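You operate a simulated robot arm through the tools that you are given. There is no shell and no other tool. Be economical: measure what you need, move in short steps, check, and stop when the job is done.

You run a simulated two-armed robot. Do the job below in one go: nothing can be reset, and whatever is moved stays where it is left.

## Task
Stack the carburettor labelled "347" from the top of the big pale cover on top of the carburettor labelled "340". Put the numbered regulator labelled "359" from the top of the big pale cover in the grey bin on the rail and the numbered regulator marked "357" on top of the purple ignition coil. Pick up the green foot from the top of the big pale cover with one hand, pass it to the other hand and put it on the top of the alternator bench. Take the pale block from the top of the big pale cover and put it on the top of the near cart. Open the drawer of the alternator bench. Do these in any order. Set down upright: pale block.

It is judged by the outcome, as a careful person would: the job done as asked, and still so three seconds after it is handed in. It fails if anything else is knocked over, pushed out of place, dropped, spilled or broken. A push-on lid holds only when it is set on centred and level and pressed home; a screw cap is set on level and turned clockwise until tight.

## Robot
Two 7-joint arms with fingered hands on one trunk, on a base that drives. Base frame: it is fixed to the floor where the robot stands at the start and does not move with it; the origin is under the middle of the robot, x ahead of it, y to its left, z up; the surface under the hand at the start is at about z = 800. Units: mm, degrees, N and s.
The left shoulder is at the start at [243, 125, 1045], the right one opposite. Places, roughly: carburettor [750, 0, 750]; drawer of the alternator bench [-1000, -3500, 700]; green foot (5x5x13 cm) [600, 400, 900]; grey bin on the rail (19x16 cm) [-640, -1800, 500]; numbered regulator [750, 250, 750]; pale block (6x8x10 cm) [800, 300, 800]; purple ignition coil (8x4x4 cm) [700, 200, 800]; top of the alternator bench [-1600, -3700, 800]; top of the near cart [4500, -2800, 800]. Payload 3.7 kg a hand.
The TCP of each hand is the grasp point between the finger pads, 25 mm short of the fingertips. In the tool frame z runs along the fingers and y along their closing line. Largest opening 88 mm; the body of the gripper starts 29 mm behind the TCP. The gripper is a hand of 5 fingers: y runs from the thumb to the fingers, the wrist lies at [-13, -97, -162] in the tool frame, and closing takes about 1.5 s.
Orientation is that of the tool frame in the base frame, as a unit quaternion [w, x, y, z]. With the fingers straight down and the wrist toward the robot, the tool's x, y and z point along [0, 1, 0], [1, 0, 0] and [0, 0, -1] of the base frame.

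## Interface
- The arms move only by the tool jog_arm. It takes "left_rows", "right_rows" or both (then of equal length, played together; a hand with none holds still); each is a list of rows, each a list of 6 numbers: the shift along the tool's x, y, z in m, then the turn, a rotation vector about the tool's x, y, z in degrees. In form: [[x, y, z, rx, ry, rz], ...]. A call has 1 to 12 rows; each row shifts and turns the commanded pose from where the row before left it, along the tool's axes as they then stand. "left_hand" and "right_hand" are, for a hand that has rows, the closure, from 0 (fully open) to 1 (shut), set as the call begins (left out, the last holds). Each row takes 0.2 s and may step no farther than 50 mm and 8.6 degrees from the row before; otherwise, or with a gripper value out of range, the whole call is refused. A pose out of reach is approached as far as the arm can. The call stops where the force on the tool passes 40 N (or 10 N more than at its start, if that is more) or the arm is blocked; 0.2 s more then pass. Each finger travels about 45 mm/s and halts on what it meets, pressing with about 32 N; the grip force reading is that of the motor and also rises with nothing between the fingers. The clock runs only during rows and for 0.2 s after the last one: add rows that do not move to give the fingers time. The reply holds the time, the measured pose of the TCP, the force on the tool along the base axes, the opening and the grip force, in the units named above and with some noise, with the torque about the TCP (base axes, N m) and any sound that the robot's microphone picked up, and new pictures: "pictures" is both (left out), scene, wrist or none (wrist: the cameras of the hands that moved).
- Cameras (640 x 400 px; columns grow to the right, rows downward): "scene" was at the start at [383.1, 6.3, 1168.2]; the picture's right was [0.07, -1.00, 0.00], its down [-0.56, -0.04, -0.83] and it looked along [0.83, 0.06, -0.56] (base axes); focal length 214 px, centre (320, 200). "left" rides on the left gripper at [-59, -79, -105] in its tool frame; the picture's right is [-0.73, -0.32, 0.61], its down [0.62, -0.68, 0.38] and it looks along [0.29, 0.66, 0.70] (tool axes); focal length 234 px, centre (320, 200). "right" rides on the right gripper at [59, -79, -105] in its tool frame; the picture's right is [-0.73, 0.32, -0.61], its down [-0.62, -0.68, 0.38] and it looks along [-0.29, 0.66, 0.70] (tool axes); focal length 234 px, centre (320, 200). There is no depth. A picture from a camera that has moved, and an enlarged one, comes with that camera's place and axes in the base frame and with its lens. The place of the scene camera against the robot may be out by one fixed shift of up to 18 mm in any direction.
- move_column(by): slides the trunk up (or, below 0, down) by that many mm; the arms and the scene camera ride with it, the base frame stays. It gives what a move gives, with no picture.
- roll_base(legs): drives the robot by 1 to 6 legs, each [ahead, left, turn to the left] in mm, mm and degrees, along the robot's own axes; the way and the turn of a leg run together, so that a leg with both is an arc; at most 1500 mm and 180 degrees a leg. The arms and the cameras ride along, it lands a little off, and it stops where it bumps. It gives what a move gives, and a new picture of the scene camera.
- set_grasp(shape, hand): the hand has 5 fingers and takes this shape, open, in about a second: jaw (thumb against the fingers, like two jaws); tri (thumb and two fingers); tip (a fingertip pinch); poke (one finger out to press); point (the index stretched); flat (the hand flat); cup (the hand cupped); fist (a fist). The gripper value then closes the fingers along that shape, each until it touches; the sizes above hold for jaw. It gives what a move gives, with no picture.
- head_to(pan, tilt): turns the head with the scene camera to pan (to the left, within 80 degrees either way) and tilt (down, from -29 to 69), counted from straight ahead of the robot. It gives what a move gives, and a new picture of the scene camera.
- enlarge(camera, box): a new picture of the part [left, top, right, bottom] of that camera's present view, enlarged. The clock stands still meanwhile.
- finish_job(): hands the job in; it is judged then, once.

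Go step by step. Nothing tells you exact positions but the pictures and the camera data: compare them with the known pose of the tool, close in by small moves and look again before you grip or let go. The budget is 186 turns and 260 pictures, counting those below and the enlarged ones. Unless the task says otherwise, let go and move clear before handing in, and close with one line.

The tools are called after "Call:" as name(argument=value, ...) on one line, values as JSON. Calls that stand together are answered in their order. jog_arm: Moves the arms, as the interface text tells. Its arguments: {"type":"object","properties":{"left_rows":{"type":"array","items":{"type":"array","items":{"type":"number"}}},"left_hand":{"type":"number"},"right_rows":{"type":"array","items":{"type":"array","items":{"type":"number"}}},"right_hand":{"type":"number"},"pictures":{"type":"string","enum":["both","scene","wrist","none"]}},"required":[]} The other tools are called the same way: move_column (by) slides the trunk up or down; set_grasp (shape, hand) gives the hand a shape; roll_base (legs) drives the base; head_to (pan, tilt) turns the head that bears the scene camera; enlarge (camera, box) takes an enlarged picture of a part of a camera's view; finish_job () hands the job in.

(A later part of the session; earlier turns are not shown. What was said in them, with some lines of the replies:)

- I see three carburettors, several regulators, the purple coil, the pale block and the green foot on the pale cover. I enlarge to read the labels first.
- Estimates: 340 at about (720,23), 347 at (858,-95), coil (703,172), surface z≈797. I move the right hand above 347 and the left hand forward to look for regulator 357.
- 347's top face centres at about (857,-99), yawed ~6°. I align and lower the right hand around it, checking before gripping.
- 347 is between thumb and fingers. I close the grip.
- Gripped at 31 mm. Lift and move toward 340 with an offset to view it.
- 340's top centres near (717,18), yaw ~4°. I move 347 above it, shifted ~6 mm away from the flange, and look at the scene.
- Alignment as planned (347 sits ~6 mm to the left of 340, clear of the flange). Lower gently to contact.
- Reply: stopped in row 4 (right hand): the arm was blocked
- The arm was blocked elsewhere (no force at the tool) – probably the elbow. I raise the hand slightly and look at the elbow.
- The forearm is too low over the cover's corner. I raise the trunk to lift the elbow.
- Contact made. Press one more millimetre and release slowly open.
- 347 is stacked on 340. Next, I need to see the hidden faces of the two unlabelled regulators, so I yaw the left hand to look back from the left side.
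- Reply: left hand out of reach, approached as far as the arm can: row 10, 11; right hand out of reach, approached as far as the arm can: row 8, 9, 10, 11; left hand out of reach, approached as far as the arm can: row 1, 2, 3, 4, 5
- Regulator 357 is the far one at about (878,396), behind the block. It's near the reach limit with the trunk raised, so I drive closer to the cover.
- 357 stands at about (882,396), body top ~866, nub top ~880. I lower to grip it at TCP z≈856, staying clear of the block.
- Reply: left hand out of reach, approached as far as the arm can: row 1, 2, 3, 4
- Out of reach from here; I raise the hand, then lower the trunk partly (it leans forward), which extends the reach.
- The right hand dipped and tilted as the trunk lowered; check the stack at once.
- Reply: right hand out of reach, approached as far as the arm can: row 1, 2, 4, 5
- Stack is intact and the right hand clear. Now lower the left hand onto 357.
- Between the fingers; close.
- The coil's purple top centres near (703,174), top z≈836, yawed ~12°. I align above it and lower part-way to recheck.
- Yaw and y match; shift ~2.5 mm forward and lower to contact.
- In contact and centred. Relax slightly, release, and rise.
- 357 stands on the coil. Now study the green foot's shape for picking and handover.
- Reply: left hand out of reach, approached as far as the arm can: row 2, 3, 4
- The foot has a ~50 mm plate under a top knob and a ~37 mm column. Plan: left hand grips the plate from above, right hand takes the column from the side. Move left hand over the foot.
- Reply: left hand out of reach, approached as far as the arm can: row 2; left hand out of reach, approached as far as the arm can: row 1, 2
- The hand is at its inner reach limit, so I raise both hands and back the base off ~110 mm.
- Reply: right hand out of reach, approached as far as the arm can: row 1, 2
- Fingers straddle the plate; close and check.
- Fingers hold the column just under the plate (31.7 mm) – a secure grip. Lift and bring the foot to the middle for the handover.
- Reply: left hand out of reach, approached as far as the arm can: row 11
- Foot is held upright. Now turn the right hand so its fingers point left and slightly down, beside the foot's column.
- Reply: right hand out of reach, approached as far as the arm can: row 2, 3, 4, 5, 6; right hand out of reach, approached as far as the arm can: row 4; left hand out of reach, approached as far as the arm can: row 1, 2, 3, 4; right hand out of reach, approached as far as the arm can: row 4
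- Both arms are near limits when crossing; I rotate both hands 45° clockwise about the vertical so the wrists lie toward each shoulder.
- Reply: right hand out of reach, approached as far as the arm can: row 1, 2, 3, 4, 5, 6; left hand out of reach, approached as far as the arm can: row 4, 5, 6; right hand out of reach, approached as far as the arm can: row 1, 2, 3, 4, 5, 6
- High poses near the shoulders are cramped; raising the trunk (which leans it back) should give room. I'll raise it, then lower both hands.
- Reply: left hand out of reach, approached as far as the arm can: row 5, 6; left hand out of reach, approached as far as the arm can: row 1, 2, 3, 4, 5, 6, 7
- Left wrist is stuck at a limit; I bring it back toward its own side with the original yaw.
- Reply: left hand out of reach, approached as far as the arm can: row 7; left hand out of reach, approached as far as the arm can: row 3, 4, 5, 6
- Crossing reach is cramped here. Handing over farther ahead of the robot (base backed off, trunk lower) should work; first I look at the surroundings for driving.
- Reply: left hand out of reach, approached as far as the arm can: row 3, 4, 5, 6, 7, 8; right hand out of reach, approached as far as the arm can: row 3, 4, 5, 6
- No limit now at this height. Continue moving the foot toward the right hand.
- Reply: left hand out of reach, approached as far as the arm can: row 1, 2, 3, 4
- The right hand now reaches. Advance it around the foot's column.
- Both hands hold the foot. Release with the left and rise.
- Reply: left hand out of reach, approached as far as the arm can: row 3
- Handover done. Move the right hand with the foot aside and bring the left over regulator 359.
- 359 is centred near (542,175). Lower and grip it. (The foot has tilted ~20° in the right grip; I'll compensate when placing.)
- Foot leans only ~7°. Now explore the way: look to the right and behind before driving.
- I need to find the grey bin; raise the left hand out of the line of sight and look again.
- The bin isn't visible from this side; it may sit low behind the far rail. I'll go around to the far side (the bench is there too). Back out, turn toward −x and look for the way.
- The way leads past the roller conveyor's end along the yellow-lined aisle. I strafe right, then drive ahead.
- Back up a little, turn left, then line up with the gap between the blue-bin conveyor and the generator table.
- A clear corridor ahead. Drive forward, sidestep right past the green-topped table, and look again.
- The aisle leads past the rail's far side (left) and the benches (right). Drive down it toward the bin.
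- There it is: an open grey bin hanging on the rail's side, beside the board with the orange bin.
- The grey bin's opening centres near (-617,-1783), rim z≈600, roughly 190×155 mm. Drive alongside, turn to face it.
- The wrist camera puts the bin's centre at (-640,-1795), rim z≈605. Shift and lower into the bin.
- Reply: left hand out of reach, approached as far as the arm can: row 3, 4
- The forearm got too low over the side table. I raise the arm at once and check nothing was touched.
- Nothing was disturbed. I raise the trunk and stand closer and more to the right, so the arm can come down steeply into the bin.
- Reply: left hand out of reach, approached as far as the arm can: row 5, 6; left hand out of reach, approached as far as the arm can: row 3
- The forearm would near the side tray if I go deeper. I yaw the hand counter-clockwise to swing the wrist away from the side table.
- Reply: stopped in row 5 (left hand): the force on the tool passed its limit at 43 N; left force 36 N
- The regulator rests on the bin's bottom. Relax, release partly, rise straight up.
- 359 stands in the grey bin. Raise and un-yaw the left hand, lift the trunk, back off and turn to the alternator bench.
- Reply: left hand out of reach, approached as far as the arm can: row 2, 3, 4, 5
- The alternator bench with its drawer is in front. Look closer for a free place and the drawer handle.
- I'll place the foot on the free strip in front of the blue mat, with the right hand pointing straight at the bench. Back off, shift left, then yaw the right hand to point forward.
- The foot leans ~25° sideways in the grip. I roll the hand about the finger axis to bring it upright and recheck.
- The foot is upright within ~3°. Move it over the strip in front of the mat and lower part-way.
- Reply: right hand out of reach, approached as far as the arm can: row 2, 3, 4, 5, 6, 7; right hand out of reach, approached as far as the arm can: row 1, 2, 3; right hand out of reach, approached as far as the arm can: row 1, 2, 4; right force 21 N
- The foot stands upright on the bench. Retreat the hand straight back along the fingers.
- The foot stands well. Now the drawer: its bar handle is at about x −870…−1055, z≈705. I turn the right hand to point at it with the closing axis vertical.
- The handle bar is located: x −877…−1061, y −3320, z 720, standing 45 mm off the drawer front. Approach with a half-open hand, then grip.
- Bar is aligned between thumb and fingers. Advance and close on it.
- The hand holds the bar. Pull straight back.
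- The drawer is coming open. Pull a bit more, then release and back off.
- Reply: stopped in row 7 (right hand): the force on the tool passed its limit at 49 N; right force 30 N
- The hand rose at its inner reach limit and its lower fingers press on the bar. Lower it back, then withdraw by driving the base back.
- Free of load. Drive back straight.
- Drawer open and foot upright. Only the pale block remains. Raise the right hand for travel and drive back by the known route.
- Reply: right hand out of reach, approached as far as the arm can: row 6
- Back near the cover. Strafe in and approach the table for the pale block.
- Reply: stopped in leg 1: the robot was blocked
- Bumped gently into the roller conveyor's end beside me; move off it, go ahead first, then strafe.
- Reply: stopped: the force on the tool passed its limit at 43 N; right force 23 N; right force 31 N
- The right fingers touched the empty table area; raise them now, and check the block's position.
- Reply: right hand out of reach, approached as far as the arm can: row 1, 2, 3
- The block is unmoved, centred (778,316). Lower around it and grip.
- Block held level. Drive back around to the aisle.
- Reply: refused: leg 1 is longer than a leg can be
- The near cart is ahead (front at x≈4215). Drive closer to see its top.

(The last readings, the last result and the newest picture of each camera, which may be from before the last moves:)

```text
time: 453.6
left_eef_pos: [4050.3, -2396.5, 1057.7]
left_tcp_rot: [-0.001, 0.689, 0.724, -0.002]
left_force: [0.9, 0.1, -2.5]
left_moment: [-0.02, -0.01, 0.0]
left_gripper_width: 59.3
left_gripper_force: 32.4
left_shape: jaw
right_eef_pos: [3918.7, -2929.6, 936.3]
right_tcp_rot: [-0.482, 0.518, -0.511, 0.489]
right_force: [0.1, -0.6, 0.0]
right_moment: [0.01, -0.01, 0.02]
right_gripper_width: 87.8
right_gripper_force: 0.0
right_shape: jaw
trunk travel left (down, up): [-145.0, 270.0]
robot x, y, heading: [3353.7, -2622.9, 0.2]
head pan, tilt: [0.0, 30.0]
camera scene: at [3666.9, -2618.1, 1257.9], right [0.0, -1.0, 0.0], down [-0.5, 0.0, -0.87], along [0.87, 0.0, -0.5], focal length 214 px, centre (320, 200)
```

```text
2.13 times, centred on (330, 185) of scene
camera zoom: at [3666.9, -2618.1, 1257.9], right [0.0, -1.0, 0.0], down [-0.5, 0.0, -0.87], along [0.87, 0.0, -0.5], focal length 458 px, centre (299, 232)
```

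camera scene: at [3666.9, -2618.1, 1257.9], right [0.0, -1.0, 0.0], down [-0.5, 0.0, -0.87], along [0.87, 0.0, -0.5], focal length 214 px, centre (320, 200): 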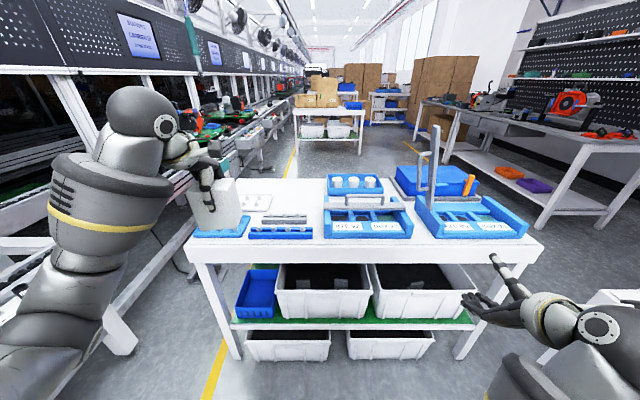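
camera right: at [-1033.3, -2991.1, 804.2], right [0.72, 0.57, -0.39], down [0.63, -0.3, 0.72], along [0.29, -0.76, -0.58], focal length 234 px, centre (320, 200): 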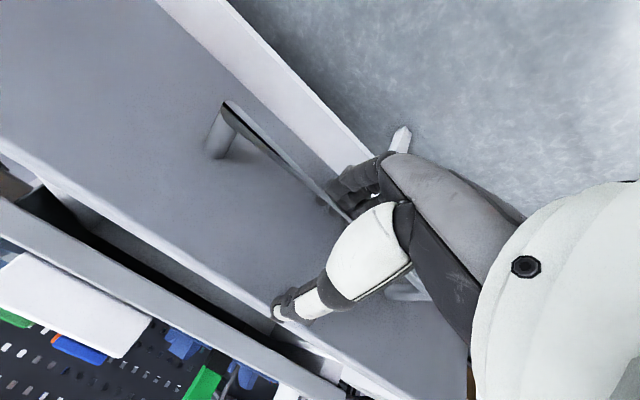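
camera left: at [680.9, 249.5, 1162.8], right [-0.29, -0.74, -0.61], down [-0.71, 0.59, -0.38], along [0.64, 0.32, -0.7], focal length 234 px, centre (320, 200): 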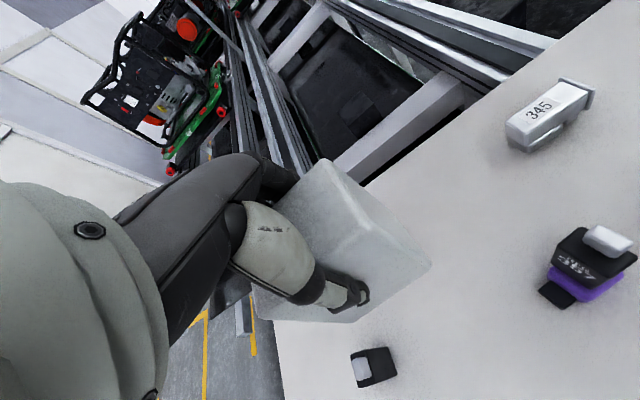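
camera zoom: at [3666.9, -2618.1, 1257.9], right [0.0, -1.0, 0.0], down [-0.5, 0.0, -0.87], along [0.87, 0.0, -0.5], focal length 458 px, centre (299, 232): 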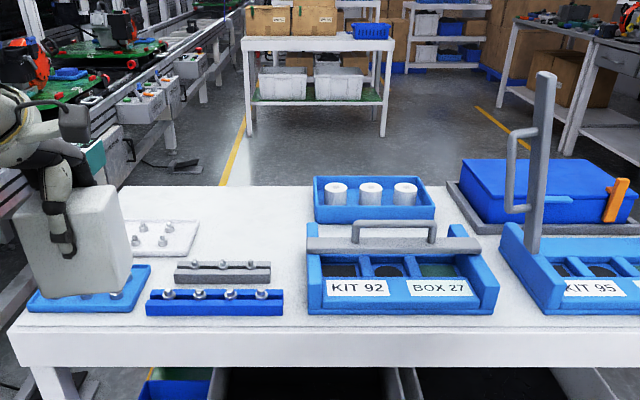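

Free area on the cart top is around (4450,−2530). I approach so the right hand stays short of the cart edge.

Call:
roll_base(legs=[[245, -150, 0]])

Call:
jog_arm(left_rows=[[0.01, 0.03, 0, 0, 0, 0], [0.01, 0.035, 0, 0, 0, 0], [0, 0.035, 0, 0, 0, 0], [0, 0.035, 0, 0, 0, 0]], pictures="wrist")

```text
time: 455.5
left_eef_pos: [4291.2, -2543.4, 1056.7]
left_tcp_rot: [-0.001, 0.688, 0.726, -0.002]
left_force: [0.8, 0.1, -2.5]
left_moment: [-0.01, 0.03, -0.03]
left_gripper_width: 59.0
left_gripper_force: 32.6
left_shape: jaw
right_eef_pos: [4161.9, -3077.4, 935.8]
right_tcp_rot: [-0.482, 0.518, -0.511, 0.488]
right_force: [-0.2, -0.4, -0.6]
right_moment: [0.03, 0.0, 0.03]
right_gripper_width: 87.8
right_gripper_force: 0.1
right_shape: jaw
trunk travel left (down, up): [-145.0, 270.0]
robot x, y, heading: [3592.9, -2773.2, 0.3]
head pan, tilt: [0.0, 30.0]
camera scene: at [3909.9, -2766.5, 1257.8], right [0.0, -1.0, 0.0], down [-0.5, 0.0, -0.87], along [0.87, 0.0, -0.5], focal length 214 px, centre (320, 200)
```

scene: 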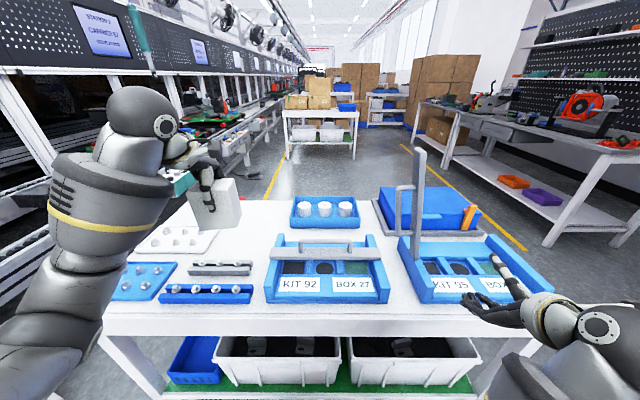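

```text
time: 456.5
left_eef_pos: [4425.4, -2516.2, 1058.7]
left_tcp_rot: [-0.002, 0.688, 0.726, -0.002]
left_force: [0.2, -0.7, -3.0]
left_moment: [-0.01, -0.03, -0.01]
left_gripper_width: 59.0
left_gripper_force: 32.1
left_shape: jaw
right_eef_pos: [4162.0, -3077.6, 934.9]
right_tcp_rot: [-0.481, 0.518, -0.511, 0.488]
right_force: [1.2, -0.2, -0.4]
right_moment: [0.01, -0.01, 0.0]
right_gripper_width: 87.7
right_gripper_force: 0.0
right_shape: jaw
trunk travel left (down, up): [-145.0, 270.0]
robot x, y, heading: [3597.0, -2767.7, 0.2]
head pan, tilt: [0.0, 30.0]
camera left: at [4351.5, -2580.5, 1162.6], right [-0.29, -0.74, -0.61], down [-0.72, 0.59, -0.38], along [0.64, 0.32, -0.7], focal length 234 px, centre (320, 200)
```

left: 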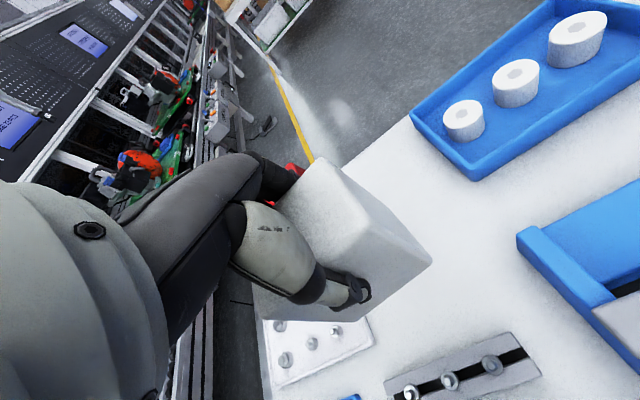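

Target on the cart: (4445,−2522), clear of trays. Lower to just above the surface.

Call:
jog_arm(left_rows=[[-0.007, 0.0197, 0.02, 0, 0, 0], [0, 0, 0.04, 0, 0, 0], [0, 0, 0.04, 0, 0, 0], [0, 0, 0.03, 0, 0, 0], [0, 0, 0.0, 0, 0, 0]], pictures="wrist")

```text
time: 457.7
left_eef_pos: [4445.1, -2520.7, 927.8]
left_tcp_rot: [-0.001, 0.687, 0.726, -0.003]
left_force: [-0.3, 0.6, -1.9]
left_moment: [0.01, 0.01, 0.02]
left_gripper_width: 59.3
left_gripper_force: 32.2
left_shape: jaw
right_eef_pos: [4160.5, -3078.3, 936.6]
right_tcp_rot: [-0.482, 0.519, -0.51, 0.487]
right_force: [0.6, 0.3, 0.4]
right_moment: [0.0, -0.04, 0.01]
right_gripper_width: 87.7
right_gripper_force: 0.1
right_shape: jaw
trunk travel left (down, up): [-145.0, 270.0]
robot x, y, heading: [3592.1, -2766.0, 0.0]
head pan, tilt: [0.0, 30.0]
camera left: at [4371.3, -2584.8, 1032.2], right [-0.28, -0.74, -0.61], down [-0.72, 0.59, -0.38], along [0.64, 0.32, -0.7], focal length 234 px, centre (320, 200)
```

left: 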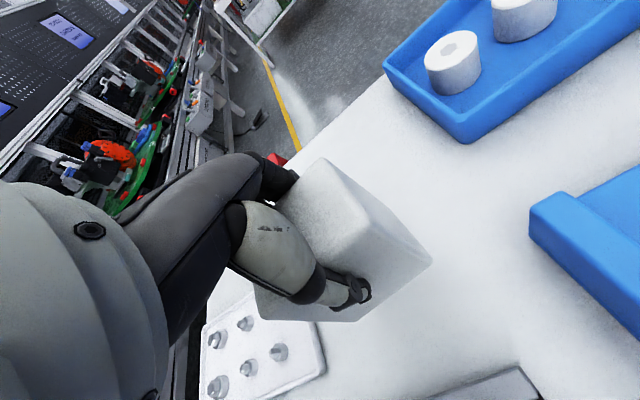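

Call:
jog_arm(left_rows=[[0, 0, 0.02, 0, 0, 0], [0, 0, 0.012, 0, 0, 0], [0, 0, 0.004, 0, 0, 0], [0, 0, 0.004, 0, 0, 0], [0, 0, 0.003, 0, 0, 0], [0, 0, 0.002, 0, 0, 0], [0, 0, 0, 0, 0, 0]], pictures="none")

```text
time: 459.3
left_eef_pos: [4444.7, -2521.9, 881.9]
left_tcp_rot: [-0.001, 0.688, 0.726, -0.001]
left_force: [0.0, -0.1, -1.9]
left_moment: [-0.01, 0.03, -0.01]
left_gripper_width: 58.8
left_gripper_force: 32.2
left_shape: jaw
right_eef_pos: [4162.4, -3078.0, 934.6]
right_tcp_rot: [-0.482, 0.519, -0.511, 0.488]
right_force: [0.7, 0.6, -0.2]
right_moment: [-0.03, 0.04, -0.03]
right_gripper_width: 87.7
right_gripper_force: 0.1
right_shape: jaw
trunk travel left (down, up): [-145.0, 270.0]
robot x, y, heading: [3596.0, -2770.5, 0.4]
head pan, tilt: [0.0, 30.0]
```

Call:
jog_arm(left_rows=[[0, 0, 0.003, 0, 0, 0], [0, 0, 0.003, 0, 0, 0], [0, 0, 0.002, 0, 0, 0], [0, 0, 0.002, 0, 0, 0], [0, 0, 0, 0, 0, 0]], pictures="wrist")

```text
time: 460.5
left_eef_pos: [4444.2, -2520.4, 871.0]
left_tcp_rot: [-0.001, 0.688, 0.726, -0.002]
left_force: [-0.2, -0.3, -3.5]
left_moment: [0.0, -0.02, -0.01]
left_gripper_width: 58.9
left_gripper_force: 31.8
left_shape: jaw
right_eef_pos: [4162.0, -3077.2, 934.5]
right_tcp_rot: [-0.481, 0.519, -0.511, 0.488]
right_force: [0.0, 0.7, -1.0]
right_moment: [0.01, -0.01, 0.04]
right_gripper_width: 87.7
right_gripper_force: 0.0
right_shape: jaw
trunk travel left (down, up): [-145.0, 270.0]
robot x, y, heading: [3596.9, -2771.4, 0.2]
head pan, tilt: [0.0, 30.0]
camera left: at [4369.9, -2585.3, 976.1], right [-0.29, -0.74, -0.6], down [-0.72, 0.59, -0.38], along [0.64, 0.32, -0.7], focal length 234 px, centre (320, 200)
```

left: 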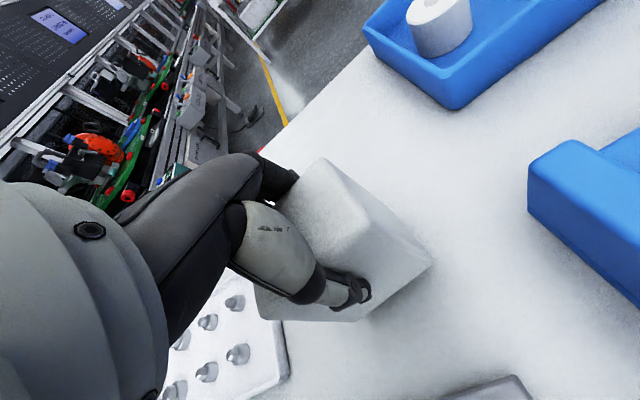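

Call:
jog_arm(left_rows=[[0, 0, 0.003, 0, 0, 0], [0, 0, 0.003, 0, 0, 0], [0, 0, 0.003, 0, 0, 0], [0, 0, 0.002, 0, 0, 0], [0, 0, 0, 0, 0, 0]], pictures="none")

```text
time: 461.7
left_eef_pos: [4443.4, -2521.2, 859.8]
left_tcp_rot: [-0.001, 0.688, 0.726, -0.001]
left_force: [0.3, 0.2, -1.7]
left_moment: [0.0, 0.01, 0.0]
left_gripper_width: 59.0
left_gripper_force: 32.0
left_shape: jaw
right_eef_pos: [4160.7, -3077.9, 935.9]
right_tcp_rot: [-0.483, 0.518, -0.51, 0.488]
right_force: [-0.4, 0.3, -0.2]
right_moment: [-0.01, 0.0, 0.01]
right_gripper_width: 87.9
right_gripper_force: 0.1
right_shape: jaw
trunk travel left (down, up): [-145.0, 270.0]
robot x, y, heading: [3594.3, -2768.3, 0.2]
head pan, tilt: [0.0, 30.0]
```

Call:
jog_arm(left_rows=[[0, 0, 0.003, 0, 0, 0], [0, 0, 0.003, 0, 0, 0], [0, 0, 0.003, 0, 0, 0], [0, 0, 0.003, 0, 0, 0], [0, 0, 0.003, 0, 0, 0], [0, 0, 0, 0, 0, 0]], pictures="wrist")

```text
time: 463.1
left_eef_pos: [4443.8, -2523.4, 854.6]
left_tcp_rot: [0.005, 0.688, 0.726, 0.004]
left_force: [2.4, -3.4, 28.9]
left_moment: [0.3, -0.21, -0.12]
left_gripper_width: 58.5
left_gripper_force: 32.1
left_shape: jaw
right_eef_pos: [4158.7, -3077.8, 937.7]
right_tcp_rot: [-0.483, 0.517, -0.51, 0.489]
right_force: [-0.3, 0.4, -0.1]
right_moment: [0.01, -0.02, 0.01]
right_gripper_width: 87.6
right_gripper_force: 0.0
right_shape: jaw
trunk travel left (down, up): [-145.0, 270.0]
robot x, y, heading: [3595.6, -2769.7, 0.4]
head pan, tilt: [0.0, 30.0]
camera left: at [4367.9, -2586.2, 958.4], right [-0.28, -0.74, -0.61], down [-0.71, 0.59, -0.39], along [0.65, 0.32, -0.69], focal length 234 px, centre (320, 200)
```

left: 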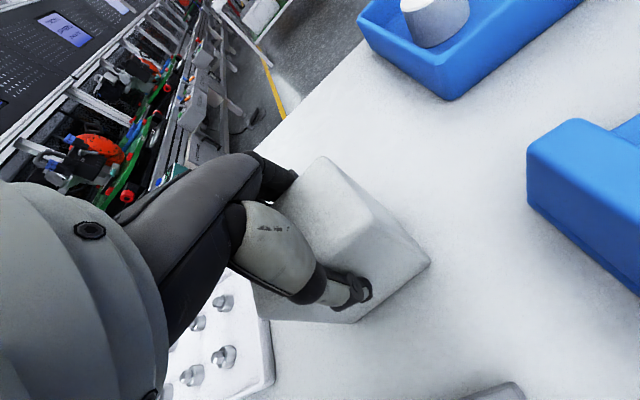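

Contact. Relax the load, release, rise.

Call:
jog_arm(left_rows=[[0, 0, -0.005, 0, 0, 0], [0, 0, -0.004, 0, 0, 0], [0, 0, 0, 0, 0, 0]], pictures="none")

Call:
jog_arm(left_rows=[[0, 0, 0, 0, 0, 0], [0, 0, 0, 0, 0, 0], [0, 0, 0, 0, 0, 0], [0, 0, 0, 0, 0, 0], [0, 0, 0, 0, 0, 0], [0, 0, -0.03, 0, 0, 0], [0, 0, -0.04, 0, 0, 0], [0, 0, -0.04, 0, 0, 0], [0, 0, -0.04, 0, 0, 0], [0, -0.03, -0.02, 0, 0, 0]], left_hand=0, pictures="both")

```text
time: 463.9
left_eef_pos: [4442.5, -2522.9, 855.4]
left_tcp_rot: [-0.002, 0.688, 0.726, 0.0]
left_force: [5.5, -2.9, 13.8]
left_moment: [0.32, -0.56, -0.2]
left_gripper_width: 58.6
left_gripper_force: 32.0
left_shape: jaw
right_eef_pos: [4160.6, -3077.4, 935.9]
right_tcp_rot: [-0.482, 0.518, -0.511, 0.488]
right_force: [-0.4, -0.4, -0.5]
right_moment: [0.0, -0.01, 0.01]
right_gripper_width: 87.7
right_gripper_force: 0.1
right_shape: jaw
trunk travel left (down, up): [-145.0, 270.0]
robot x, y, heading: [3594.3, -2764.1, 0.4]
head pan, tilt: [0.0, 30.0]
```

```text
time: 466.1
left_eef_pos: [4412.8, -2522.4, 1026.7]
left_tcp_rot: [-0.001, 0.688, 0.726, -0.002]
left_force: [-0.7, 0.5, -0.1]
left_moment: [0.03, 0.02, -0.03]
left_gripper_width: 87.9
left_gripper_force: 0.0
left_shape: jaw
right_eef_pos: [4160.6, -3076.8, 936.9]
right_tcp_rot: [-0.482, 0.519, -0.51, 0.488]
right_force: [0.4, -0.2, 1.0]
right_moment: [-0.01, 0.03, 0.02]
right_gripper_width: 87.6
right_gripper_force: 0.1
right_shape: jaw
trunk travel left (down, up): [-145.0, 270.0]
robot x, y, heading: [3596.5, -2766.3, 0.3]
head pan, tilt: [0.0, 30.0]
camera scene: at [3908.8, -2766.2, 1258.1], right [0.0, -1.0, 0.0], down [-0.5, 0.0, -0.87], along [0.87, 0.0, -0.5], focal length 214 px, centre (320, 200)
camera left: at [4337.9, -2585.3, 1130.9], right [-0.29, -0.74, -0.61], down [-0.72, 0.59, -0.38], along [0.64, 0.32, -0.7], focal length 234 px, centre (320, 200)
```

scene: 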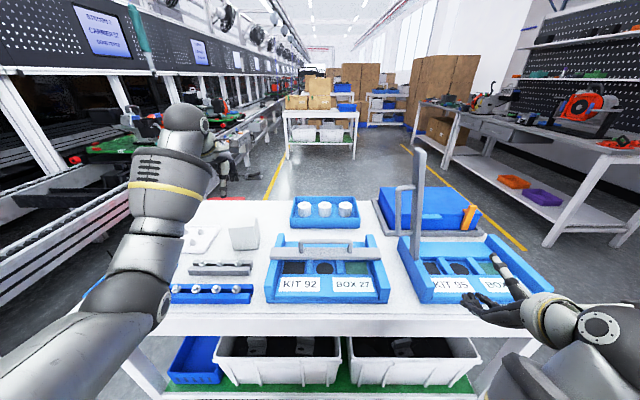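
left: 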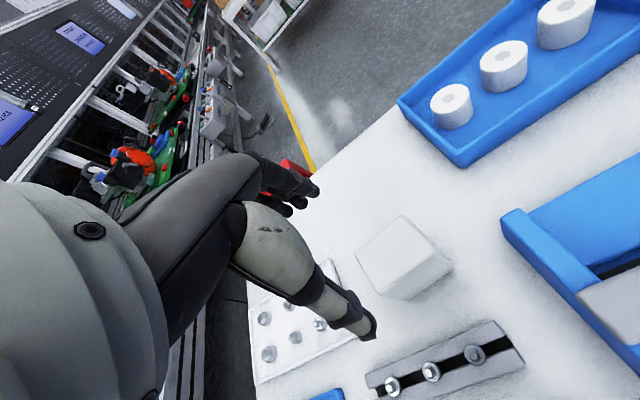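

The block stands upright on the near cart; all items are done. I back clear and hand in.

Call:
roll_base(legs=[[-350, 0, 0]])

Call:
finish_job()

```text
time: 468.4
left_eef_pos: [4054.4, -2518.5, 1027.2]
left_tcp_rot: [0.0, 0.685, 0.729, -0.001]
left_force: [0.4, -0.2, -0.2]
left_moment: [0.03, -0.01, -0.03]
left_gripper_width: 87.8
left_gripper_force: 0.0
left_shape: jaw
right_eef_pos: [3807.2, -3076.5, 934.6]
right_tcp_rot: [-0.484, 0.52, -0.509, 0.487]
right_force: [0.2, -0.5, -0.5]
right_moment: [-0.02, 0.0, 0.0]
right_gripper_width: 87.7
right_gripper_force: 0.1
right_shape: jaw
trunk travel left (down, up): [-145.0, 270.0]
robot x, y, heading: [3237.5, -2770.6, 0.7]
head pan, tilt: [0.0, 30.0]
camera scene: at [3551.9, -2767.2, 1258.1], right [0.01, -1.0, 0.0], down [-0.5, -0.01, -0.87], along [0.87, 0.01, -0.5], focal length 214 px, centre (320, 200)
```

scene: 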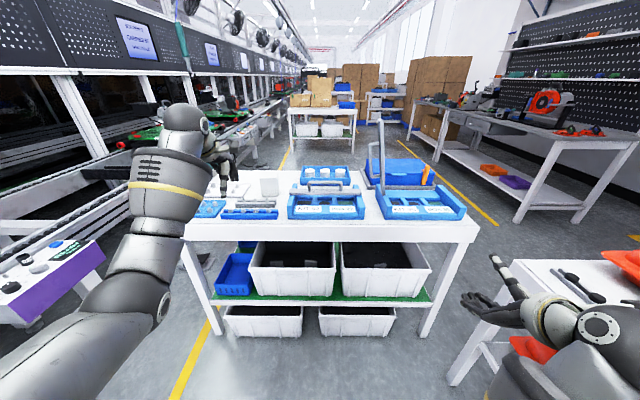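

```text
The job is handed in.
```

All six tasks are done and handed in: 347 is stacked on 340, 359 is in the grey bin, 357 stands on the purple coil, the green foot was passed hand to hand and stands on the alternator bench, the drawer is open, and the pale block stands upright on the near cart. The base bumped the roller conveyor's end once and the right fingers once pressed on an empty part of the cover; the block had not moved after that, and I saw no other harm.
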